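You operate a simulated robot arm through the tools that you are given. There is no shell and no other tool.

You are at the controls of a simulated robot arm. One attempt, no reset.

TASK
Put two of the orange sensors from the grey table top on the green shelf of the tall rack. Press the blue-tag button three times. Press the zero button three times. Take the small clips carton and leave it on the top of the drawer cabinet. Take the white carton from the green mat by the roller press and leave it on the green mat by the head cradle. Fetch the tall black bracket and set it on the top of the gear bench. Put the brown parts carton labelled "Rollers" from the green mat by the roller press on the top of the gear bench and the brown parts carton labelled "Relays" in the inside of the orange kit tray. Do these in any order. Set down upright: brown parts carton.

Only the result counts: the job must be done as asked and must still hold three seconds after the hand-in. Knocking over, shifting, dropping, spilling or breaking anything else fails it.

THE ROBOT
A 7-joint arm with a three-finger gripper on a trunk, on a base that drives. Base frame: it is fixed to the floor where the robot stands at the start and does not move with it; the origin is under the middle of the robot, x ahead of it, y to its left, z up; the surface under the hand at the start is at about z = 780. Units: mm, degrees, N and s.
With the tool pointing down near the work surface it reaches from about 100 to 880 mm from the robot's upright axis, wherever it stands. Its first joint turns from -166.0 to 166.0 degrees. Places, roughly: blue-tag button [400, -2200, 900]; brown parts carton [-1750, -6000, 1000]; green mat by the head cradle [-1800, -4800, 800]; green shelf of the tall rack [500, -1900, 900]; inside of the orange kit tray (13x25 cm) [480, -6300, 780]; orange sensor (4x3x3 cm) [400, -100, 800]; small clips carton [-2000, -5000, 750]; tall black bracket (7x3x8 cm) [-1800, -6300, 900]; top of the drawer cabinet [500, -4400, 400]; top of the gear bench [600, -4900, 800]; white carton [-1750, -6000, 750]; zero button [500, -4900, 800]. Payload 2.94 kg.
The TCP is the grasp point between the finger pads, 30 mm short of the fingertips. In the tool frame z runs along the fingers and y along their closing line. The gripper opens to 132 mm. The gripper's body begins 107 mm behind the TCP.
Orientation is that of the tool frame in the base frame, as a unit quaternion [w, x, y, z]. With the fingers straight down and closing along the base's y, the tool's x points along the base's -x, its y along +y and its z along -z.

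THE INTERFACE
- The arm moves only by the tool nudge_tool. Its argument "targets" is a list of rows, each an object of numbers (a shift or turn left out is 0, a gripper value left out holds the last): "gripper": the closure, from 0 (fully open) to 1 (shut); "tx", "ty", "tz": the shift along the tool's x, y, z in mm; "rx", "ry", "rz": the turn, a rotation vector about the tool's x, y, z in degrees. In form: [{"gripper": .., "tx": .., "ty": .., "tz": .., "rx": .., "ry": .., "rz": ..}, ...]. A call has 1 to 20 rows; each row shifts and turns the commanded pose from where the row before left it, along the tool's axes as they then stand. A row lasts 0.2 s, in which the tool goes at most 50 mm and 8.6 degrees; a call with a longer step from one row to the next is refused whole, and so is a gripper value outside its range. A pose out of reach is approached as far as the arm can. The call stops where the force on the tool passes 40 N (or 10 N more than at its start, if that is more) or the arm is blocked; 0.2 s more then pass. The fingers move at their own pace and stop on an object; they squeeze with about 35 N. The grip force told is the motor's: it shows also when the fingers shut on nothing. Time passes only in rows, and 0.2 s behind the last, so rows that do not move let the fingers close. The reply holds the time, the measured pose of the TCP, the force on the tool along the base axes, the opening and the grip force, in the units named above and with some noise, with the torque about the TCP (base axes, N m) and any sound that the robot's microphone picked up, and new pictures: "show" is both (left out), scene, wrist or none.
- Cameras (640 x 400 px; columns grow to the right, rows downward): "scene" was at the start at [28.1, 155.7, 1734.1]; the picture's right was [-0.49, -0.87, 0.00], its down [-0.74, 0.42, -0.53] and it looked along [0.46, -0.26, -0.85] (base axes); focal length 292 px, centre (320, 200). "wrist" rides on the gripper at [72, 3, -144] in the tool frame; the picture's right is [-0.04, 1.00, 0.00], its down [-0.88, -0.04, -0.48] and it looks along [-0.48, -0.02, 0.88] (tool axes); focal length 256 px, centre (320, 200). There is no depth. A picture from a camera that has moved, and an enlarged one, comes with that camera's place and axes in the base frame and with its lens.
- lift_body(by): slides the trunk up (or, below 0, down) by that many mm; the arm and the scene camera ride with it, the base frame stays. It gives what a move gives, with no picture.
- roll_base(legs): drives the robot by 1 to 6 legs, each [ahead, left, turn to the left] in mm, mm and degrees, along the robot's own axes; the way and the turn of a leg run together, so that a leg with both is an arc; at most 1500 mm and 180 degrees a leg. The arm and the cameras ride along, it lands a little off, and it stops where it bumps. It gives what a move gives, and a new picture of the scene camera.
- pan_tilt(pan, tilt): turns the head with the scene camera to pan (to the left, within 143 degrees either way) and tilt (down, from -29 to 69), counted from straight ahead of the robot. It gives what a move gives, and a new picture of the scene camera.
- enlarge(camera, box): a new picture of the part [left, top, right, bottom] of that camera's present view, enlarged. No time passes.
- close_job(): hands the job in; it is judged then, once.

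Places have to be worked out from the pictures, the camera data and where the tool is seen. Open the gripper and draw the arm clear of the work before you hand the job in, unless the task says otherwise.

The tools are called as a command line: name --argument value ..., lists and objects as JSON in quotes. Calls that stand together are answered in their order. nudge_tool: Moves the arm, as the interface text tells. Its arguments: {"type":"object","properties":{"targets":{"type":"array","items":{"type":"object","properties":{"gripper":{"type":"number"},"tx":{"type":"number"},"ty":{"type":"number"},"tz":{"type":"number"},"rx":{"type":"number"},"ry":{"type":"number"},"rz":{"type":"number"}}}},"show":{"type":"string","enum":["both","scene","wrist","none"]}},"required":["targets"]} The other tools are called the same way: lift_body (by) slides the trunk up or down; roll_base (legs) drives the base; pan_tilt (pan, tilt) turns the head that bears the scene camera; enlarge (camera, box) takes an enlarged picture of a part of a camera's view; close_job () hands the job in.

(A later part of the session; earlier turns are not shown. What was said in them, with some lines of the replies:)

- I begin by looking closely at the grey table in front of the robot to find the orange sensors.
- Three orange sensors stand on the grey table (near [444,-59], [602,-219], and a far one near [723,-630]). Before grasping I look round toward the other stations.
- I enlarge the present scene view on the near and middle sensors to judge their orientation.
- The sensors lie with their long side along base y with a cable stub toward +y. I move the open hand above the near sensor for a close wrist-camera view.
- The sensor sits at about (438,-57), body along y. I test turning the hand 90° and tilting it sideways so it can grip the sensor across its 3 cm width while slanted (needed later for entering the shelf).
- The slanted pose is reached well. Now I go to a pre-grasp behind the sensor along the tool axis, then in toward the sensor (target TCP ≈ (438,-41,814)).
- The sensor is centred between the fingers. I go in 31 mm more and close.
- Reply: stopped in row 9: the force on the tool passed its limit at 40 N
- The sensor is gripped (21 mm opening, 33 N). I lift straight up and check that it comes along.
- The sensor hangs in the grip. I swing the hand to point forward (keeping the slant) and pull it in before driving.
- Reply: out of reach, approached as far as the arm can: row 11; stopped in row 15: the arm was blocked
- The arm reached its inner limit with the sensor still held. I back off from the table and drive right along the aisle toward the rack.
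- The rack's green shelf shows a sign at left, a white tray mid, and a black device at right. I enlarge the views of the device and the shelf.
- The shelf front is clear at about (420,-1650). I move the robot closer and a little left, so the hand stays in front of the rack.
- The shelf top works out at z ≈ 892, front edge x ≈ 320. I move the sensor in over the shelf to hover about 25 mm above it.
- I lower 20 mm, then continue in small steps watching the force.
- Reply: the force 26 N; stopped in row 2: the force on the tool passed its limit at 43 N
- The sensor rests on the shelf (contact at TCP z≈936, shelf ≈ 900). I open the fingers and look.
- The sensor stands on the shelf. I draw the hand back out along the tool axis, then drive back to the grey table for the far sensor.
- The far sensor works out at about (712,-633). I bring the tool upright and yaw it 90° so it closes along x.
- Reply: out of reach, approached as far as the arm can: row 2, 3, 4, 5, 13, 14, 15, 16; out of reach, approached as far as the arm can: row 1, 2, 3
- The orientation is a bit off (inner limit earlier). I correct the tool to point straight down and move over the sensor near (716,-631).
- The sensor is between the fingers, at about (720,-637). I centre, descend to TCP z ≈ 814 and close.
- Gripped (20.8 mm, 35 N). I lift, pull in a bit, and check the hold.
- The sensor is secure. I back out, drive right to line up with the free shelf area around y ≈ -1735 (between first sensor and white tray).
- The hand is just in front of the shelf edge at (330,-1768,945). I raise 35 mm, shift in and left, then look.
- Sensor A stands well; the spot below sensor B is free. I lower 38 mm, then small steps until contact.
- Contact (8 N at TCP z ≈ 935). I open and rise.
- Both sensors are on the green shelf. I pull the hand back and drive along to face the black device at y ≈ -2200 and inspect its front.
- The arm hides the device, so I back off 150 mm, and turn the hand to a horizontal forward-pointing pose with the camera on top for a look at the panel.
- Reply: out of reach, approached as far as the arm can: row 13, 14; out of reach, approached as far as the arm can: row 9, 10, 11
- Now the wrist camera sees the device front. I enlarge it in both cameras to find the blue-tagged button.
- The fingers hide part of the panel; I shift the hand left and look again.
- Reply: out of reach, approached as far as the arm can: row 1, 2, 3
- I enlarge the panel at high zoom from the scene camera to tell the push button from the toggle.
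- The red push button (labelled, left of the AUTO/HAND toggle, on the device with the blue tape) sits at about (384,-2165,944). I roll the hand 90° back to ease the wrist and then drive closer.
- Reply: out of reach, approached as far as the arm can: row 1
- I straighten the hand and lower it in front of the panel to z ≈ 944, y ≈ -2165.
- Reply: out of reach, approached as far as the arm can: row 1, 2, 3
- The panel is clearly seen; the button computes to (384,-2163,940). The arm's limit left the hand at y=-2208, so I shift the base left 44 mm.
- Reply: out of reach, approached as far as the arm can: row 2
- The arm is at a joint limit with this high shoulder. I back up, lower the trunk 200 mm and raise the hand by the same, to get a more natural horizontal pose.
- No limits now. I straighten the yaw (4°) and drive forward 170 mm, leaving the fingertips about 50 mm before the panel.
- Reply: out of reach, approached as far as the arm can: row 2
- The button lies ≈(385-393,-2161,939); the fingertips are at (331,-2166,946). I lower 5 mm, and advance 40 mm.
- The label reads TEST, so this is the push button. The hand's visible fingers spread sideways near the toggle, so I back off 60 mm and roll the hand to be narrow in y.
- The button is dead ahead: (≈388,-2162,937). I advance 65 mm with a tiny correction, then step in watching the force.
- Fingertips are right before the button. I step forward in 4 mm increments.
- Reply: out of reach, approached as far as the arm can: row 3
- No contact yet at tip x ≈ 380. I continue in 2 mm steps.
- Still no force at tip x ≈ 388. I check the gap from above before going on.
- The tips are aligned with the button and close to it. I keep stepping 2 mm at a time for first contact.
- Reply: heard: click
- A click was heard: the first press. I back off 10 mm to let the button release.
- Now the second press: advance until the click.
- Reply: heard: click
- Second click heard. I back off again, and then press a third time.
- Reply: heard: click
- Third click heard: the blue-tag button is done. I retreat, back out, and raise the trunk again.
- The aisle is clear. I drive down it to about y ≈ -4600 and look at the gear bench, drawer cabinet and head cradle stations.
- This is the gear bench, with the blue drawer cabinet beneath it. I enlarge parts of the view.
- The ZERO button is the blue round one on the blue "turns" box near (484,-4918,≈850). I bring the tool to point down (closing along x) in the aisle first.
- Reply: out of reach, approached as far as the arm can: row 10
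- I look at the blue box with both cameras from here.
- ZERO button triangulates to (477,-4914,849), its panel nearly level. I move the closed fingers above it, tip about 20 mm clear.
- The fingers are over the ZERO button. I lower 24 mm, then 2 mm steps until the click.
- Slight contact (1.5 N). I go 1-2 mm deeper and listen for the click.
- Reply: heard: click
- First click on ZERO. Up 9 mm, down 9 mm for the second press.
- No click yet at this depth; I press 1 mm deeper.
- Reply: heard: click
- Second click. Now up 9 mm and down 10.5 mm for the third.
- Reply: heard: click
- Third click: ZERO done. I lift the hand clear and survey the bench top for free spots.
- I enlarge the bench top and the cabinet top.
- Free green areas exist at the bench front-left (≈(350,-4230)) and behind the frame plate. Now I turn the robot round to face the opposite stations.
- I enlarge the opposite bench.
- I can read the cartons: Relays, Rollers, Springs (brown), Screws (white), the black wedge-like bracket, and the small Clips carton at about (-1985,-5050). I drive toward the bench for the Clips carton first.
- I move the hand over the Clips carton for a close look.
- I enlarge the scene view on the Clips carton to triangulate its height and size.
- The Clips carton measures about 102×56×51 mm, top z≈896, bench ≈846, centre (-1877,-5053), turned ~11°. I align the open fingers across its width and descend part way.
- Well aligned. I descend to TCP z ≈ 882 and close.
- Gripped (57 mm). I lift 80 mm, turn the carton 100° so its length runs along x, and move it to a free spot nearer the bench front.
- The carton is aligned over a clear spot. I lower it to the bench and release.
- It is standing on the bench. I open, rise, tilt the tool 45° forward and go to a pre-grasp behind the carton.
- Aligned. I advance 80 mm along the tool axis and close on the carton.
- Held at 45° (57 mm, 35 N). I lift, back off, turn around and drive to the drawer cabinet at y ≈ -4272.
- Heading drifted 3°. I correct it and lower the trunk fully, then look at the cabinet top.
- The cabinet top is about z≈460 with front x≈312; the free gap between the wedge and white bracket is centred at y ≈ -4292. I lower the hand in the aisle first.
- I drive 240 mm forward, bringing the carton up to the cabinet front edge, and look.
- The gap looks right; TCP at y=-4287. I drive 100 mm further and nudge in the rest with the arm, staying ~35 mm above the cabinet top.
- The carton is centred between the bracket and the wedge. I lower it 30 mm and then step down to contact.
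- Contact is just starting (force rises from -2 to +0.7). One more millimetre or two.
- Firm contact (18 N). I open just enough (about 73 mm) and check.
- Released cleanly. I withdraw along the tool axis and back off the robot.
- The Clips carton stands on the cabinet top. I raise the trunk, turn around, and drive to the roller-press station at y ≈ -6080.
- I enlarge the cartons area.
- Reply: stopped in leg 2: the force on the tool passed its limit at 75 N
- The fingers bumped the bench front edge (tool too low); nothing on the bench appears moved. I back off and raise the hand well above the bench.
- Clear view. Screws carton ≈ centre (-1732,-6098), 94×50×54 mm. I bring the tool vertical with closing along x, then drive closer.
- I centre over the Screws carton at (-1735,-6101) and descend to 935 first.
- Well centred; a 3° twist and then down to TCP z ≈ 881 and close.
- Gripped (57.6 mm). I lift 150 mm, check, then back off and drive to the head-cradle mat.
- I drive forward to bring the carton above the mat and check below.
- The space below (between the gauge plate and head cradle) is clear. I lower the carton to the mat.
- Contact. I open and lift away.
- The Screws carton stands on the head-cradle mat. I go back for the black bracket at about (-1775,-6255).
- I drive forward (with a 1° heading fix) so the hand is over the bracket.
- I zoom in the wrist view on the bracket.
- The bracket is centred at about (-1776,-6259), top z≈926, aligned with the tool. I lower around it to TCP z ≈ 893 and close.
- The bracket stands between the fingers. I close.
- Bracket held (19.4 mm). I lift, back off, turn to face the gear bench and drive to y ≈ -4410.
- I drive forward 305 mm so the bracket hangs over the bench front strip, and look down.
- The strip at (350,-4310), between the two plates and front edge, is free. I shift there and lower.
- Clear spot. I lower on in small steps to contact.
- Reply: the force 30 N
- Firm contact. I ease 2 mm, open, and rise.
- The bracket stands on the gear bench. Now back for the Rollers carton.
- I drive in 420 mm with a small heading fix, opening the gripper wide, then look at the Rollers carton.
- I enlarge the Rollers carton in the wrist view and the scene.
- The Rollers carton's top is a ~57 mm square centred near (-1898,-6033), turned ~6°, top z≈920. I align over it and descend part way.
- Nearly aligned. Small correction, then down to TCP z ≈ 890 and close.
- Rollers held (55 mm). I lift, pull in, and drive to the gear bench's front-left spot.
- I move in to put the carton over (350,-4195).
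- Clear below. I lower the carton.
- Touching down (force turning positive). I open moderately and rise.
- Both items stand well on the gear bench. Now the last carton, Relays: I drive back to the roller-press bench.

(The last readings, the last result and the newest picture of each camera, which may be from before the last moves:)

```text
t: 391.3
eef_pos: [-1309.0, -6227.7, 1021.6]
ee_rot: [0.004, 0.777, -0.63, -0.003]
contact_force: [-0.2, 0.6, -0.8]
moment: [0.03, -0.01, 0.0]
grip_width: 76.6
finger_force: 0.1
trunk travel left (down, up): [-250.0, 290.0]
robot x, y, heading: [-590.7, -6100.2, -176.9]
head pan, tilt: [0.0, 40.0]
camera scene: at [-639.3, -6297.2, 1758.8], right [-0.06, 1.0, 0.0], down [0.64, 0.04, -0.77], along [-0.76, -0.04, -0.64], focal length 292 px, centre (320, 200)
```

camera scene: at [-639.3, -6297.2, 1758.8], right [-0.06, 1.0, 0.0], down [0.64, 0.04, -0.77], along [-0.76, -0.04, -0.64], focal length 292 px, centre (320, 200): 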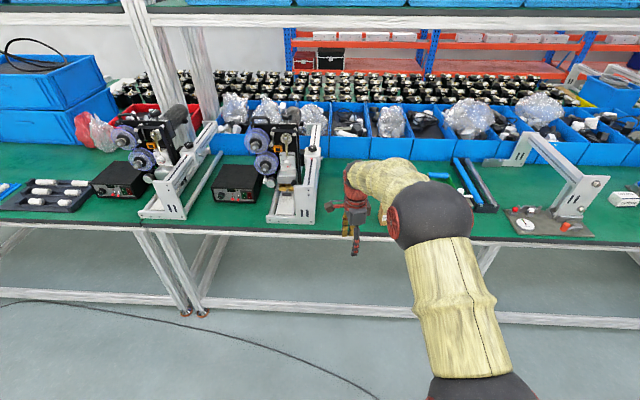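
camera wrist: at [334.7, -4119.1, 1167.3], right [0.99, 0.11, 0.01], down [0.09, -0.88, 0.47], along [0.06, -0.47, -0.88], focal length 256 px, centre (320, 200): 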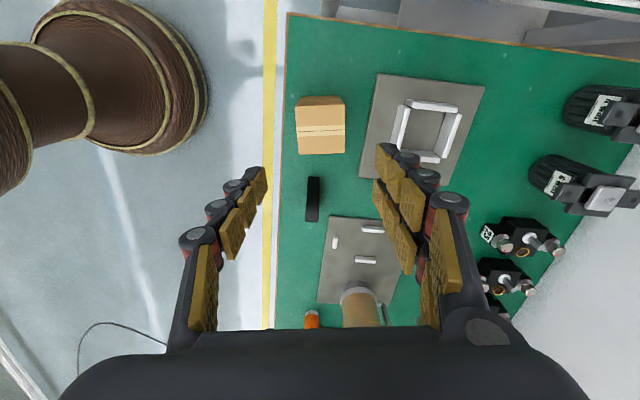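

I fix the heading and drive in 500 mm.

roll_base --legs '[[0, 0, -3.1], [500, 0, 0]]'

nudge_tool --targets '[{"ty": 25, "gripper": 0.25}, {"ty": 25}, {}, {}]'

```text
t: 394.7
eef_pos: [-1809.1, -6192.4, 1022.1]
ee_rot: [0.005, 0.761, -0.649, -0.003]
contact_force: [0.0, 0.1, 0.3]
moment: [-0.04, -0.01, -0.02]
grip_width: 76.6
finger_force: 0.0
trunk travel left (down, up): [-250.0, 290.0]
robot x, y, heading: [-1085.8, -6109.4, -179.6]
head pan, tilt: [0.0, 40.0]
camera scene: at [-1143.6, -6296.1, 1758.8], right [-0.01, 1.0, 0.0], down [0.64, 0.0, -0.77], along [-0.77, 0.0, -0.64], focal length 292 px, centre (320, 200)
```

scene: 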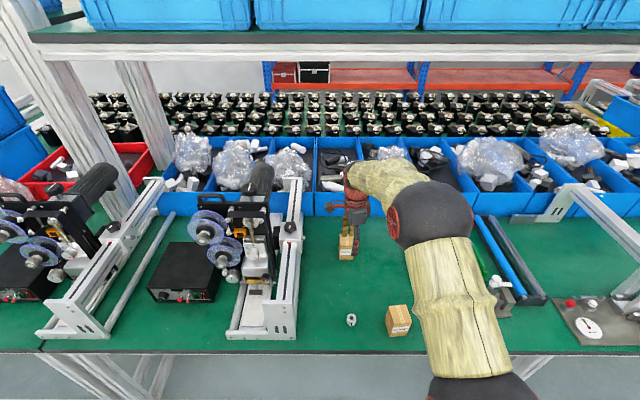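

```text
t: 395.7
eef_pos: [-1859.4, -6201.5, 1021.5]
ee_rot: [0.005, 0.761, -0.648, -0.003]
contact_force: [0.0, -0.4, 0.8]
moment: [0.0, 0.02, -0.02]
grip_width: 98.9
finger_force: 0.0
trunk travel left (down, up): [-250.0, 290.0]
robot x, y, heading: [-1088.8, -6105.8, -179.9]
head pan, tilt: [0.0, 40.0]
camera scene: at [-1143.1, -6296.1, 1758.8], right [-0.01, 1.0, 0.0], down [0.64, 0.0, -0.77], along [-0.77, 0.0, -0.64], focal length 292 px, centre (320, 200)
camera wrist: at [-1849.9, -6271.3, 1166.8], right [-0.99, -0.12, 0.01], down [-0.1, 0.88, 0.47], along [-0.06, 0.47, -0.88], focal length 256 px, centre (320, 200)
```

scene: 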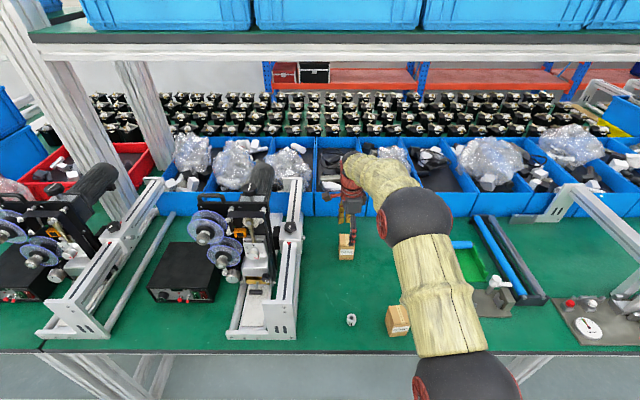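
wrist: 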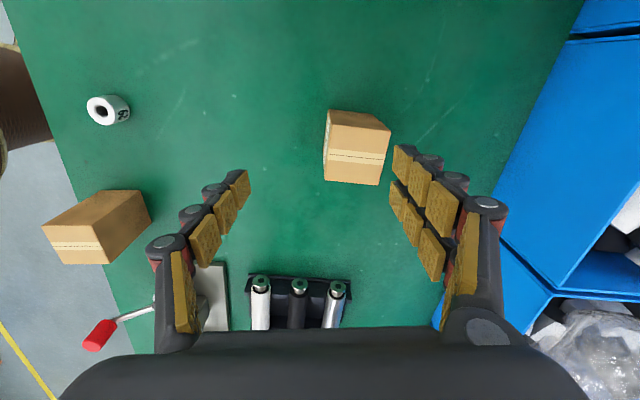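

enlarge --camera "wrist" --box '[290, 85, 430, 205]'

enlarge --camera "scene" --box '[310, 210, 390, 280]'

```text
3.33 times, centred on (360, 145) of wrist
camera zoom: at [-1849.9, -6271.3, 1166.8], right [-0.99, -0.12, 0.01], down [-0.1, 0.88, 0.47], along [-0.06, 0.47, -0.88], focal length 853 px, centre (187, 383)
```

zoom: 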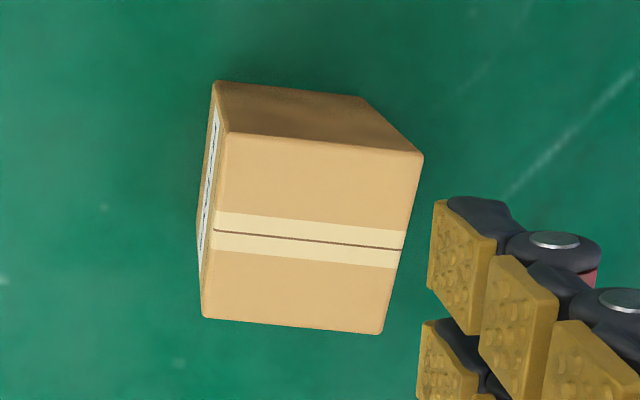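

```text
5.71 times, centred on (350, 245) of scene
camera zoom: at [-1143.1, -6296.1, 1758.8], right [-0.01, 1.0, 0.0], down [0.64, 0.0, -0.77], along [-0.77, 0.0, -0.64], focal length 1669 px, centre (149, -57)
```

zoom: 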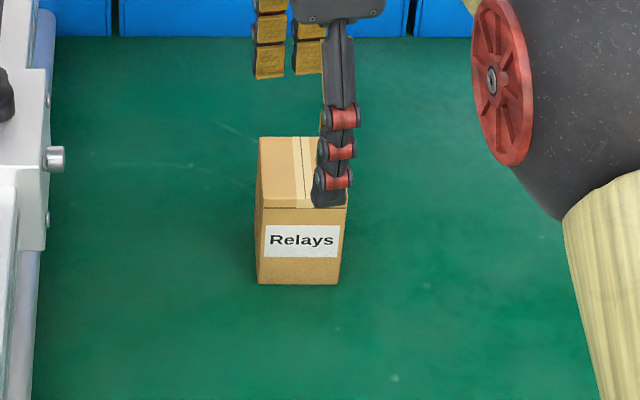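

Label confirmed "Relays": square 56 mm, centre (-1897,-6194), axis-aligned. I square the tool to it, centre, and descend part way.

nudge_tool --targets '[{"tx": -6.7, "ty": 18, "gripper": 0.3}, {"tx": -6.7, "ty": 17.5}, {"rz": 4.6}, {"rz": 4.5}, {"tz": 30}, {"tz": 25}, {}, {}]' --show "wrist"

```text
t: 397.5
eef_pos: [-1895.0, -6194.0, 968.9]
ee_rot: [0.006, 0.707, -0.707, -0.003]
contact_force: [-0.2, 0.1, 0.2]
moment: [-0.02, -0.01, -0.04]
grip_width: 92.7
finger_force: 0.0
trunk travel left (down, up): [-250.0, 290.0]
robot x, y, heading: [-1082.3, -6104.5, -179.6]
head pan, tilt: [0.0, 40.0]
camera wrist: at [-1897.1, -6264.9, 1113.0], right [-1.0, 0.04, 0.01], down [0.04, 0.88, 0.47], along [0.01, 0.47, -0.88], focal length 256 px, centre (320, 200)
```

wrist: 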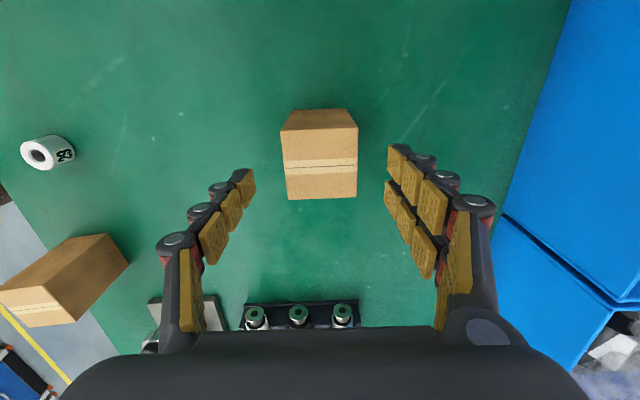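

Centred and square. Down to TCP z ≈ 890, close.

nudge_tool --targets '[{"tz": 30}, {"tz": 30}, {"tz": 18}, {}, {"gripper": 0.45}, {"gripper": 0.6}, {"gripper": 0.8}, {}, {}, {}]' --show "wrist"

```text
t: 399.7
eef_pos: [-1897.6, -6193.8, 890.2]
ee_rot: [0.005, 0.707, -0.707, -0.003]
contact_force: [-0.2, -0.4, 0.9]
moment: [0.03, -0.09, -0.02]
grip_width: 55.1
finger_force: 35.1
trunk travel left (down, up): [-250.0, 290.0]
robot x, y, heading: [-1086.9, -6106.1, -179.7]
head pan, tilt: [0.0, 40.0]
camera wrist: at [-1898.7, -6264.8, 1035.1], right [-1.0, 0.04, 0.01], down [0.04, 0.88, 0.47], along [0.01, 0.47, -0.88], focal length 256 px, centre (320, 200)
```

wrist: 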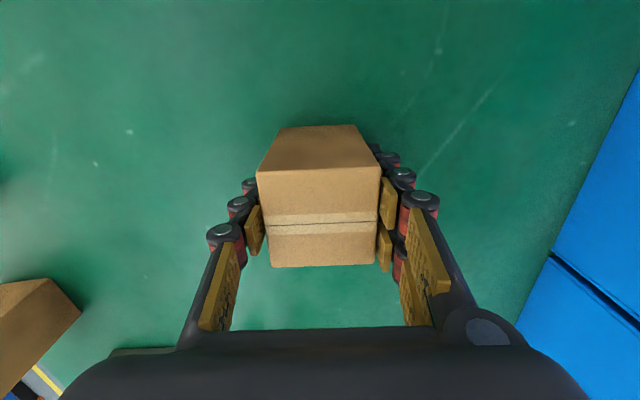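

Relays held (55 mm). I lift, pull in, back off and turn to face the kit-tray table.

nudge_tool --targets '[{"tz": -20}, {"tz": -40}, {"tz": -40}, {"tz": -35}, {"ty": -40}, {"ty": -40}, {}]' --show "none"

roll_base --legs '[[-450, 0, 0], [0, 0, 179.7]]'

pan_tilt --pan -10 --tilt 40

```text
t: 401.3
eef_pos: [-1815.0, -6194.2, 1024.5]
ee_rot: [0.005, 0.707, -0.707, -0.003]
contact_force: [1.2, -0.1, -1.4]
moment: [0.01, 0.01, -0.01]
grip_width: 55.1
finger_force: 35.0
trunk travel left (down, up): [-250.0, 290.0]
robot x, y, heading: [-1088.3, -6103.1, -179.8]
head pan, tilt: [0.0, 40.0]
```

```text
t: 411.3
eef_pos: [90.6, -6029.6, 1026.1]
ee_rot: [0.002, 0.715, 0.7, 0.004]
contact_force: [0.5, -0.2, -1.6]
moment: [-0.02, 0.0, -0.02]
grip_width: 55.2
finger_force: 34.6
trunk travel left (down, up): [-250.0, 290.0]
robot x, y, heading: [-641.9, -6101.1, -0.9]
head pan, tilt: [0.0, 40.0]
camera scene: at [-584.5, -5913.9, 1758.8], right [-0.01, -1.0, 0.0], down [-0.64, 0.01, -0.77], along [0.77, -0.01, -0.64], focal length 292 px, centre (320, 200)
```

scene: 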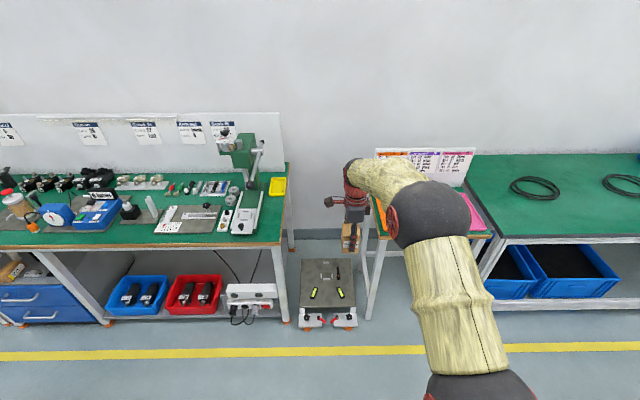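

```text
t: 412.0
eef_pos: [90.0, -6029.4, 1025.6]
ee_rot: [0.002, 0.714, 0.7, 0.005]
contact_force: [0.2, -0.5, -1.4]
moment: [-0.01, -0.01, 0.02]
grip_width: 55.0
finger_force: 35.5
trunk travel left (down, up): [-250.0, 290.0]
robot x, y, heading: [-639.9, -6105.1, -1.1]
head pan, tilt: [-10.0, 40.0]
camera scene: at [-586.0, -5928.6, 1758.8], right [-0.19, -0.98, 0.0], down [-0.63, 0.12, -0.77], along [0.75, -0.14, -0.64], focal length 292 px, centre (320, 200)
```

scene: 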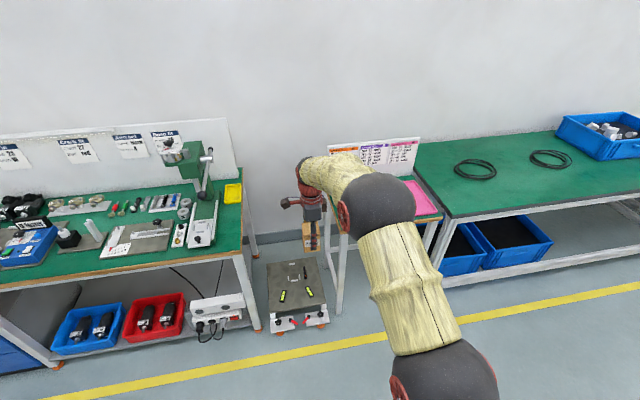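

I move right 280 mm along the aisle (staying well back) to see the trays.

roll_base --legs '[[0, -280, 1.0]]'

pan_tilt --pan 5 --tilt 42

```text
t: 413.9
eef_pos: [87.5, -6299.7, 1024.1]
ee_rot: [0.001, 0.708, 0.707, 0.004]
contact_force: [0.0, 0.9, -0.5]
moment: [0.0, 0.02, 0.01]
grip_width: 55.2
finger_force: 35.9
trunk travel left (down, up): [-250.0, 290.0]
robot x, y, heading: [-644.4, -6382.4, 0.4]
head pan, tilt: [-10.0, 40.0]
camera scene: at [-590.8, -6211.8, 1758.9], right [-0.17, -0.99, 0.0], down [-0.63, 0.11, -0.77], along [0.75, -0.13, -0.64], focal length 292 px, centre (320, 200)
```

scene: 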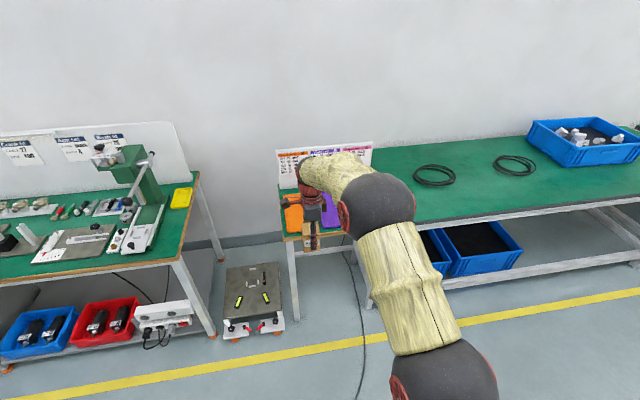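

```text
t: 414.7
eef_pos: [85.7, -6298.3, 1025.3]
ee_rot: [0.002, 0.708, 0.706, 0.005]
contact_force: [-0.3, 0.2, -1.5]
moment: [0.0, 0.03, 0.01]
grip_width: 55.2
finger_force: 35.1
trunk travel left (down, up): [-250.0, 290.0]
robot x, y, heading: [-644.4, -6389.0, 0.0]
head pan, tilt: [5.0, 42.0]
camera scene: at [-591.3, -6189.2, 1755.9], right [0.09, -1.0, 0.0], down [-0.67, -0.06, -0.74], along [0.74, 0.07, -0.67], focal length 292 px, centre (320, 200)
```

scene: 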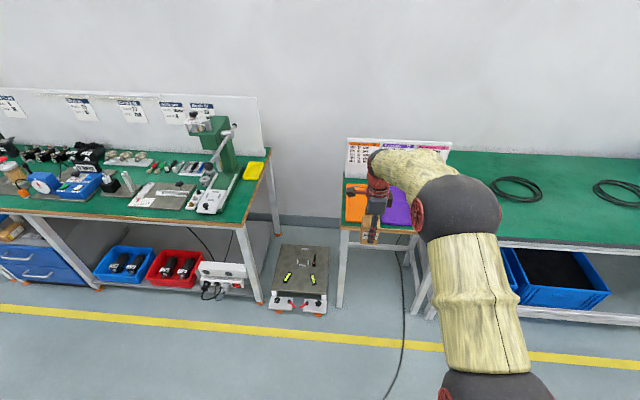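

I enlarge the tray area.

enlarge --camera "scene" --box '[325, 130, 455, 260]'

```text
3.08 times, centred on (390, 195) of scene
camera zoom: at [-591.3, -6189.2, 1755.9], right [0.09, -1.0, 0.0], down [-0.67, -0.06, -0.74], along [0.74, 0.07, -0.67], focal length 899 px, centre (105, 215)
```

zoom: 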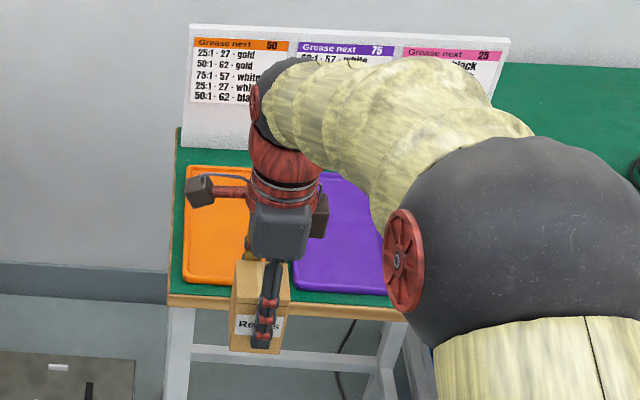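

The orange tray spans x≈342-623, y≈-6227..-6370 (centre (482,-6299)). I drive forward 330 mm.

roll_base --legs '[[330, 0, 0]]'

nudge_tool --targets '[{"ty": 25}, {"ty": 25}, {}]'

```text
t: 416.9
eef_pos: [418.8, -6300.8, 1023.7]
ee_rot: [0.003, 0.709, 0.705, 0.003]
contact_force: [0.3, -0.2, -1.7]
moment: [0.0, 0.0, 0.0]
grip_width: 55.0
finger_force: 35.2
trunk travel left (down, up): [-250.0, 290.0]
robot x, y, heading: [-309.5, -6383.2, -0.0]
head pan, tilt: [5.0, 42.0]
camera scene: at [-258.8, -6188.6, 1755.8], right [0.09, -1.0, 0.0], down [-0.67, -0.06, -0.74], along [0.74, 0.07, -0.67], focal length 292 px, centre (320, 200)
```

scene: 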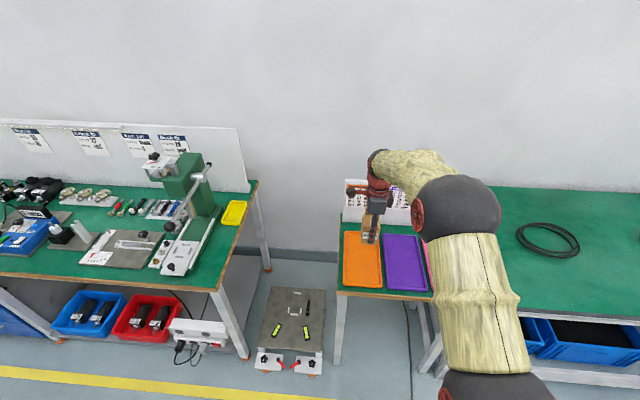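

```text
t: 417.7
eef_pos: [467.9, -6301.0, 1023.7]
ee_rot: [0.002, 0.709, 0.705, 0.004]
contact_force: [0.4, -0.1, -2.1]
moment: [-0.01, 0.02, 0.02]
grip_width: 55.2
finger_force: 35.2
trunk travel left (down, up): [-250.0, 290.0]
robot x, y, heading: [-313.9, -6388.0, 0.1]
head pan, tilt: [5.0, 42.0]
camera scene: at [-259.6, -6188.7, 1755.9], right [0.09, -1.0, 0.0], down [-0.67, -0.06, -0.74], along [0.74, 0.07, -0.67], focal length 292 px, centre (320, 200)
camera wrist: at [469.8, -6228.3, 1170.0], right [1.0, -0.05, 0.01], down [-0.05, -0.88, 0.47], along [-0.01, -0.47, -0.88], focal length 256 px, centre (320, 200)
```

scene: 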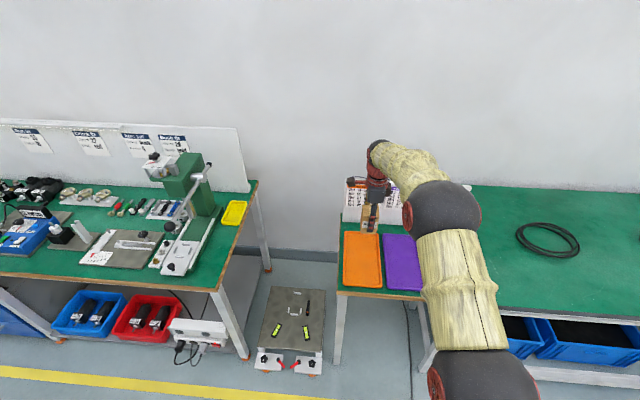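
wrist: 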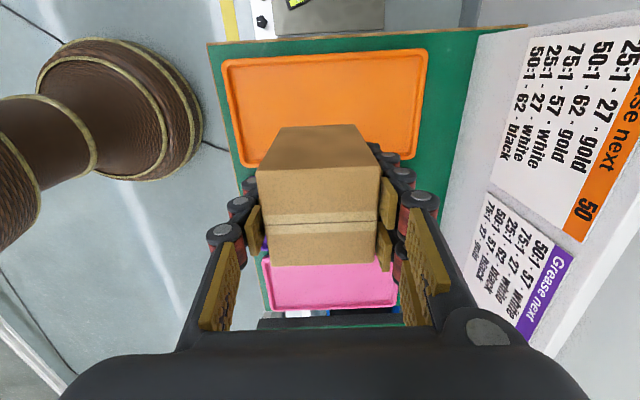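

The tray centre computes to (480,-6292). I shift 9 mm left and 8 forward, then lower.

nudge_tool --targets '[{"tx": 9, "ty": 8}, {"tz": 45}, {"tz": 45}, {"tz": 45}, {"tz": 30}, {}]'

```text
t: 419.1
eef_pos: [477.4, -6293.1, 860.6]
ee_rot: [0.002, 0.709, 0.706, 0.004]
contact_force: [-0.8, 0.0, -1.8]
moment: [-0.01, -0.01, -0.01]
grip_width: 55.0
finger_force: 35.1
trunk travel left (down, up): [-250.0, 290.0]
robot x, y, heading: [-307.8, -6390.4, -0.1]
head pan, tilt: [5.0, 42.0]
camera scene: at [-259.2, -6188.6, 1755.9], right [0.09, -1.0, 0.0], down [-0.67, -0.06, -0.74], along [0.74, 0.07, -0.67], focal length 292 px, centre (320, 200)
camera wrist: at [479.3, -6220.3, 1006.4], right [1.0, -0.05, 0.01], down [-0.05, -0.88, 0.47], along [-0.01, -0.47, -0.88], focal length 256 px, centre (320, 200)
```

scene: 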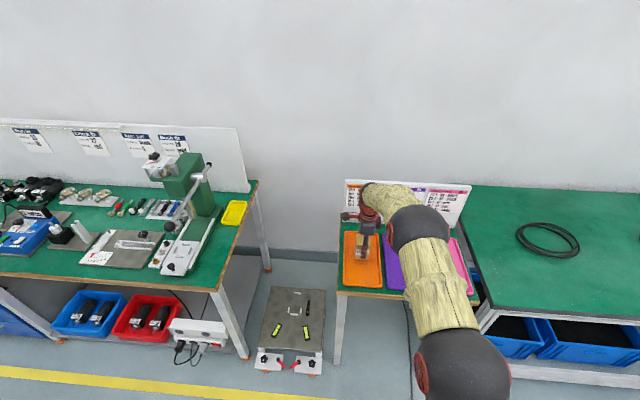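
wrist: 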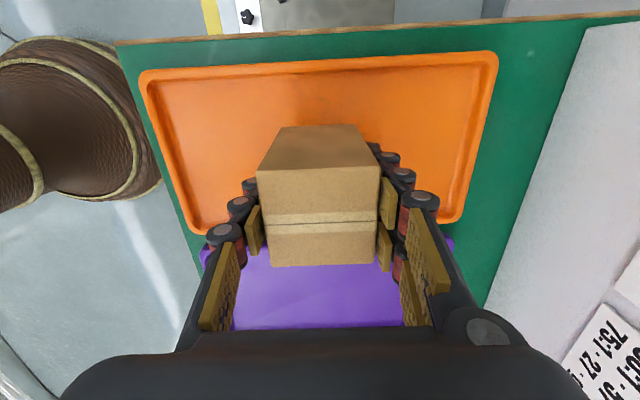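

The carton is over the tray. I lower the rest in small steps.

nudge_tool --targets '[{"tz": 12}, {"tz": 8}, {"tz": 3}, {}]' --show "none"

nudge_tool --targets '[{"tz": 2}, {"tz": 1.5}, {}]' --show "none"

nudge_tool --targets '[{"tz": 1.5}, {"tz": 1}, {}]' --show "none"

```text
t: 420.1
eef_pos: [476.9, -6292.0, 837.9]
ee_rot: [0.002, 0.71, 0.705, 0.005]
contact_force: [0.0, 0.0, -1.8]
moment: [-0.03, -0.01, -0.02]
grip_width: 55.1
finger_force: 34.8
trunk travel left (down, up): [-250.0, 290.0]
robot x, y, heading: [-311.3, -6387.4, 0.2]
head pan, tilt: [5.0, 42.0]
```

```text
t: 420.9
eef_pos: [478.3, -6291.9, 837.7]
ee_rot: [0.003, 0.708, 0.706, 0.006]
contact_force: [-3.5, 0.0, 17.3]
moment: [0.0, 0.67, 0.06]
grip_width: 55.4
finger_force: 35.1
trunk travel left (down, up): [-250.0, 290.0]
robot x, y, heading: [-312.0, -6387.7, 0.1]
head pan, tilt: [5.0, 42.0]
```

```text
t: 421.7
eef_pos: [477.5, -6291.4, 837.4]
ee_rot: [0.004, 0.709, 0.705, 0.007]
contact_force: [-1.1, -3.6, 35.5]
moment: [-0.07, 0.11, 0.09]
grip_width: 55.5
finger_force: 35.0
trunk travel left (down, up): [-250.0, 290.0]
robot x, y, heading: [-311.4, -6387.9, 0.0]
head pan, tilt: [5.0, 42.0]
```

Firm contact at TCP z≈837.5. I ease the pressure, open and rise.

nudge_tool --targets '[{"tz": -4}, {"gripper": 0.5}, {"gripper": 0.42}, {}, {}, {"tz": -15}, {"tz": -40}, {"tz": -45}, {"tz": -45}, {"tz": -40}, {}]'

```text
t: 424.1
eef_pos: [478.3, -6293.0, 1020.2]
ee_rot: [0.002, 0.709, 0.705, 0.004]
contact_force: [-0.5, -0.4, 0.8]
moment: [0.0, -0.01, 0.02]
grip_width: 76.7
finger_force: 0.0
trunk travel left (down, up): [-250.0, 290.0]
robot x, y, heading: [-311.8, -6386.2, 0.0]
head pan, tilt: [5.0, 42.0]
camera scene: at [-259.4, -6188.7, 1755.8], right [0.09, -1.0, 0.0], down [-0.67, -0.06, -0.74], along [0.74, 0.07, -0.67], focal length 292 px, centre (320, 200)
camera wrist: at [478.9, -6220.5, 1165.7], right [1.0, -0.05, 0.01], down [-0.05, -0.88, 0.47], along [-0.02, -0.47, -0.88], focal length 256 px, centre (320, 200)
```

scene: 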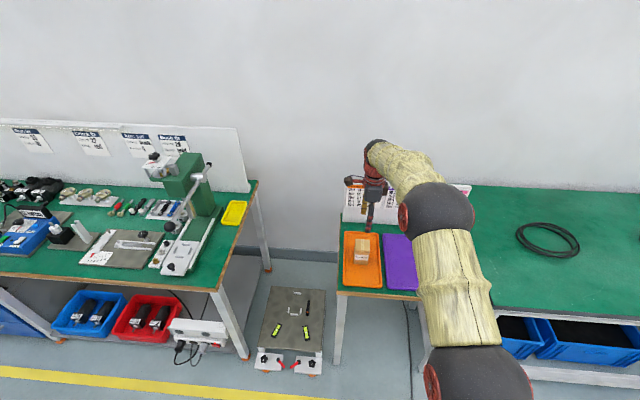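
wrist: 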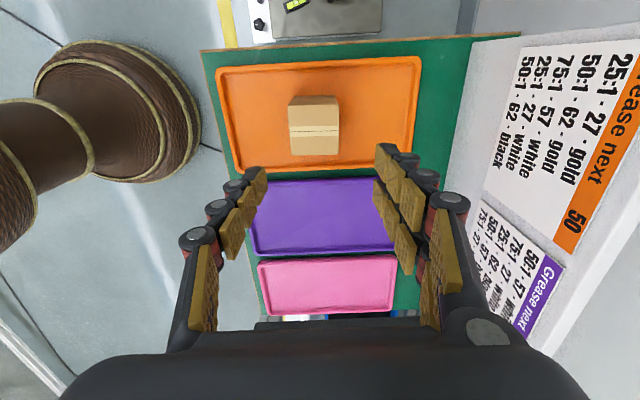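

The Relays carton stands upright in the orange tray. I open the gripper fully, draw back from the table and take a final look around.

roll_base --legs '[[-330, 0, 0]]'

nudge_tool --targets '[{"gripper": 0.1}, {}, {}]' --show "none"

pan_tilt --pan 45 --tilt 25

enlarge --camera "scene" --box '[150, 130, 460, 330]'

```text
t: 426.3
eef_pos: [146.4, -6294.0, 1020.4]
ee_rot: [0.003, 0.71, 0.704, 0.005]
contact_force: [0.3, 0.6, -0.2]
moment: [0.02, -0.01, 0.0]
grip_width: 76.8
finger_force: 0.1
trunk travel left (down, up): [-250.0, 290.0]
robot x, y, heading: [-640.8, -6385.2, -0.2]
head pan, tilt: [5.0, 42.0]
camera scene: at [-589.8, -6188.7, 1755.9], right [0.09, -1.0, 0.0], down [-0.67, -0.06, -0.74], along [0.74, 0.06, -0.67], focal length 292 px, centre (320, 200)
```

scene: 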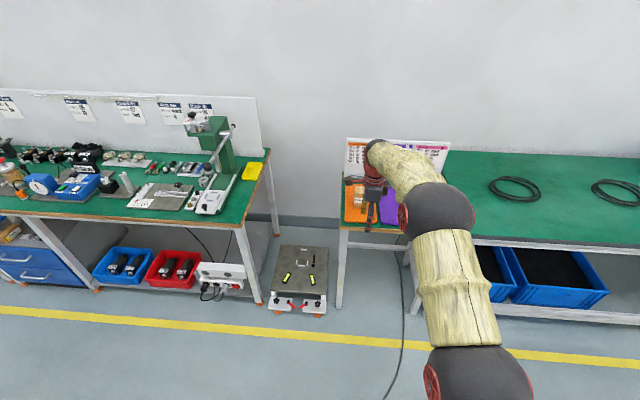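

```text
t: 427.1
eef_pos: [146.6, -6294.1, 1020.3]
ee_rot: [0.001, 0.709, 0.705, 0.005]
contact_force: [0.6, -0.4, 0.0]
moment: [-0.03, 0.04, 0.02]
grip_width: 119.1
finger_force: 0.1
trunk travel left (down, up): [-250.0, 290.0]
robot x, y, heading: [-640.8, -6381.4, -0.0]
head pan, tilt: [5.0, 42.0]
```

```text
t: 428.1
eef_pos: [148.0, -6293.9, 1020.1]
ee_rot: [0.002, 0.709, 0.705, 0.004]
contact_force: [0.1, -0.1, 0.2]
moment: [0.0, -0.01, 0.01]
grip_width: 119.1
finger_force: 0.1
trunk travel left (down, up): [-250.0, 290.0]
robot x, y, heading: [-640.9, -6386.7, 0.0]
head pan, tilt: [45.0, 25.0]
camera scene: at [-607.2, -6130.8, 1782.1], right [0.71, -0.71, 0.0], down [-0.3, -0.3, -0.91], along [0.64, 0.64, -0.42], focal length 292 px, centre (320, 200)
```

scene: 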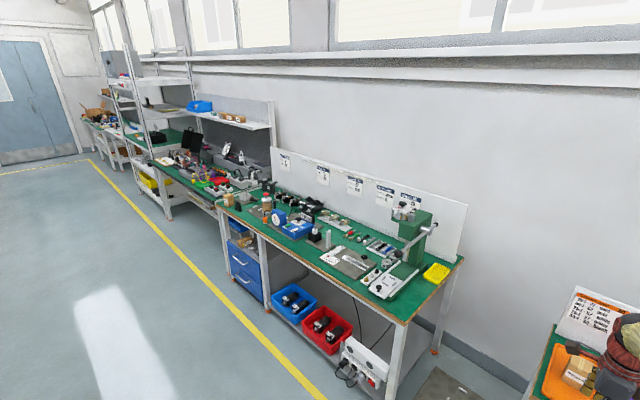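

```text
2.00 times, centred on (305, 230) of scene
camera zoom: at [-607.2, -6130.8, 1782.1], right [0.71, -0.71, 0.0], down [-0.3, -0.3, -0.91], along [0.64, 0.64, -0.42], focal length 584 px, centre (350, 140)
```

zoom: 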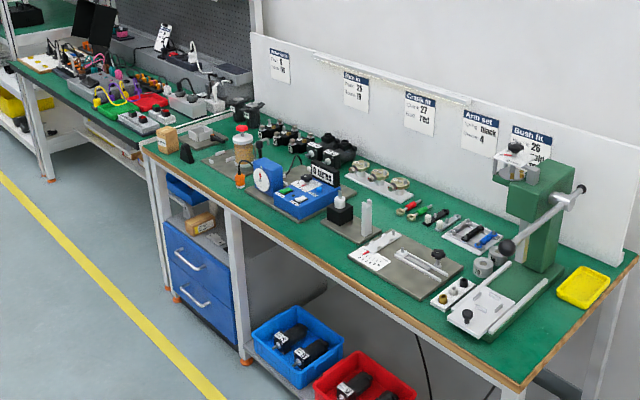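

Carton, bracket and Clips carton are all in place. One last check of the opposite bench.

pan_tilt --pan 135 --tilt 28

enlarge --camera "scene" --box '[100, 150, 420, 330]'

```text
t: 429.8
eef_pos: [147.1, -6294.4, 1019.1]
ee_rot: [0.001, 0.709, 0.705, 0.004]
contact_force: [-0.1, 0.2, 0.5]
moment: [-0.03, -0.02, 0.02]
grip_width: 118.8
finger_force: 0.0
trunk travel left (down, up): [-250.0, 290.0]
robot x, y, heading: [-639.7, -6386.4, -0.0]
head pan, tilt: [135.0, 28.0]
camera scene: at [-736.9, -6131.2, 1777.4], right [0.71, 0.71, 0.0], down [0.33, -0.33, -0.88], along [-0.62, 0.63, -0.47], focal length 292 px, centre (320, 200)
```

scene: 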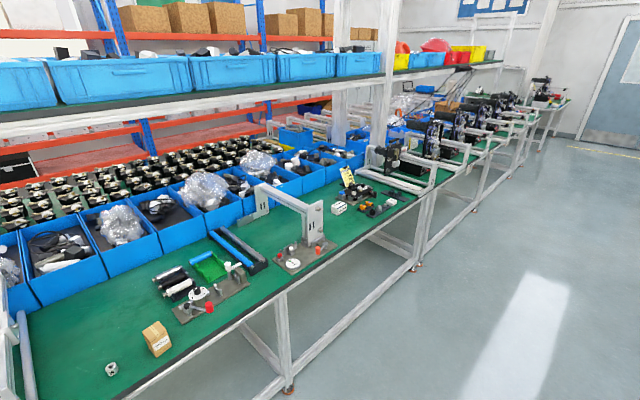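

```text
2.00 times, centred on (260, 240) of scene
camera zoom: at [-736.9, -6131.2, 1777.4], right [0.71, 0.71, 0.0], down [0.33, -0.33, -0.88], along [-0.62, 0.63, -0.47], focal length 584 px, centre (440, 120)
```

zoom: 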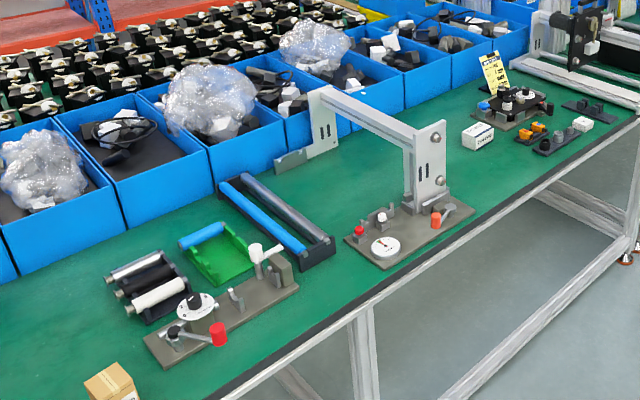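

The Screws carton stands on the head-cradle mat, Springs and everything else are undisturbed, the gripper is open and the arm is clear in the aisle. I hand in the job.

close_job

```text
The job is handed in.
```

I carried out every part of the job and handed it in; I haven't been told the result of the judging.

- **Orange sensors:** two are on the green shelf of the tall rack, between the job card and the white tray.
- **Blue-tag button:** pressed three times, with a click heard each time. I took it to be the red TEST push button on the black device with the blue tape; nothing on the button itself says "blue-tag".
- **Zero button:** pressed three times, with a click each time.
- **Clips carton:** on top of the drawer cabinet, in the gap between the wedge and the white bracket.
- **White Screws carton:** on the green surface next to the head cradle, at about (-1782, -4916). I couldn't see a marked edge to that mat, so I put it close to the place you gave.
- **Tall black bracket:** upright on the gear bench, at the front left.
- **Brown cartons:** Rollers is upright on the gear bench and Relays is upright in the orange kit tray.

The fingers bumped the front edge of the roller-press bench once while I was driving up to it. The pictures afterwards showed nothing on the bench had moved.

My last look round showed both benches and the drawer cabinet as I left them. I did not go back to check the rack shelf after pressing the blue-tag button. The gripper is open and the arm is clear in the aisle.
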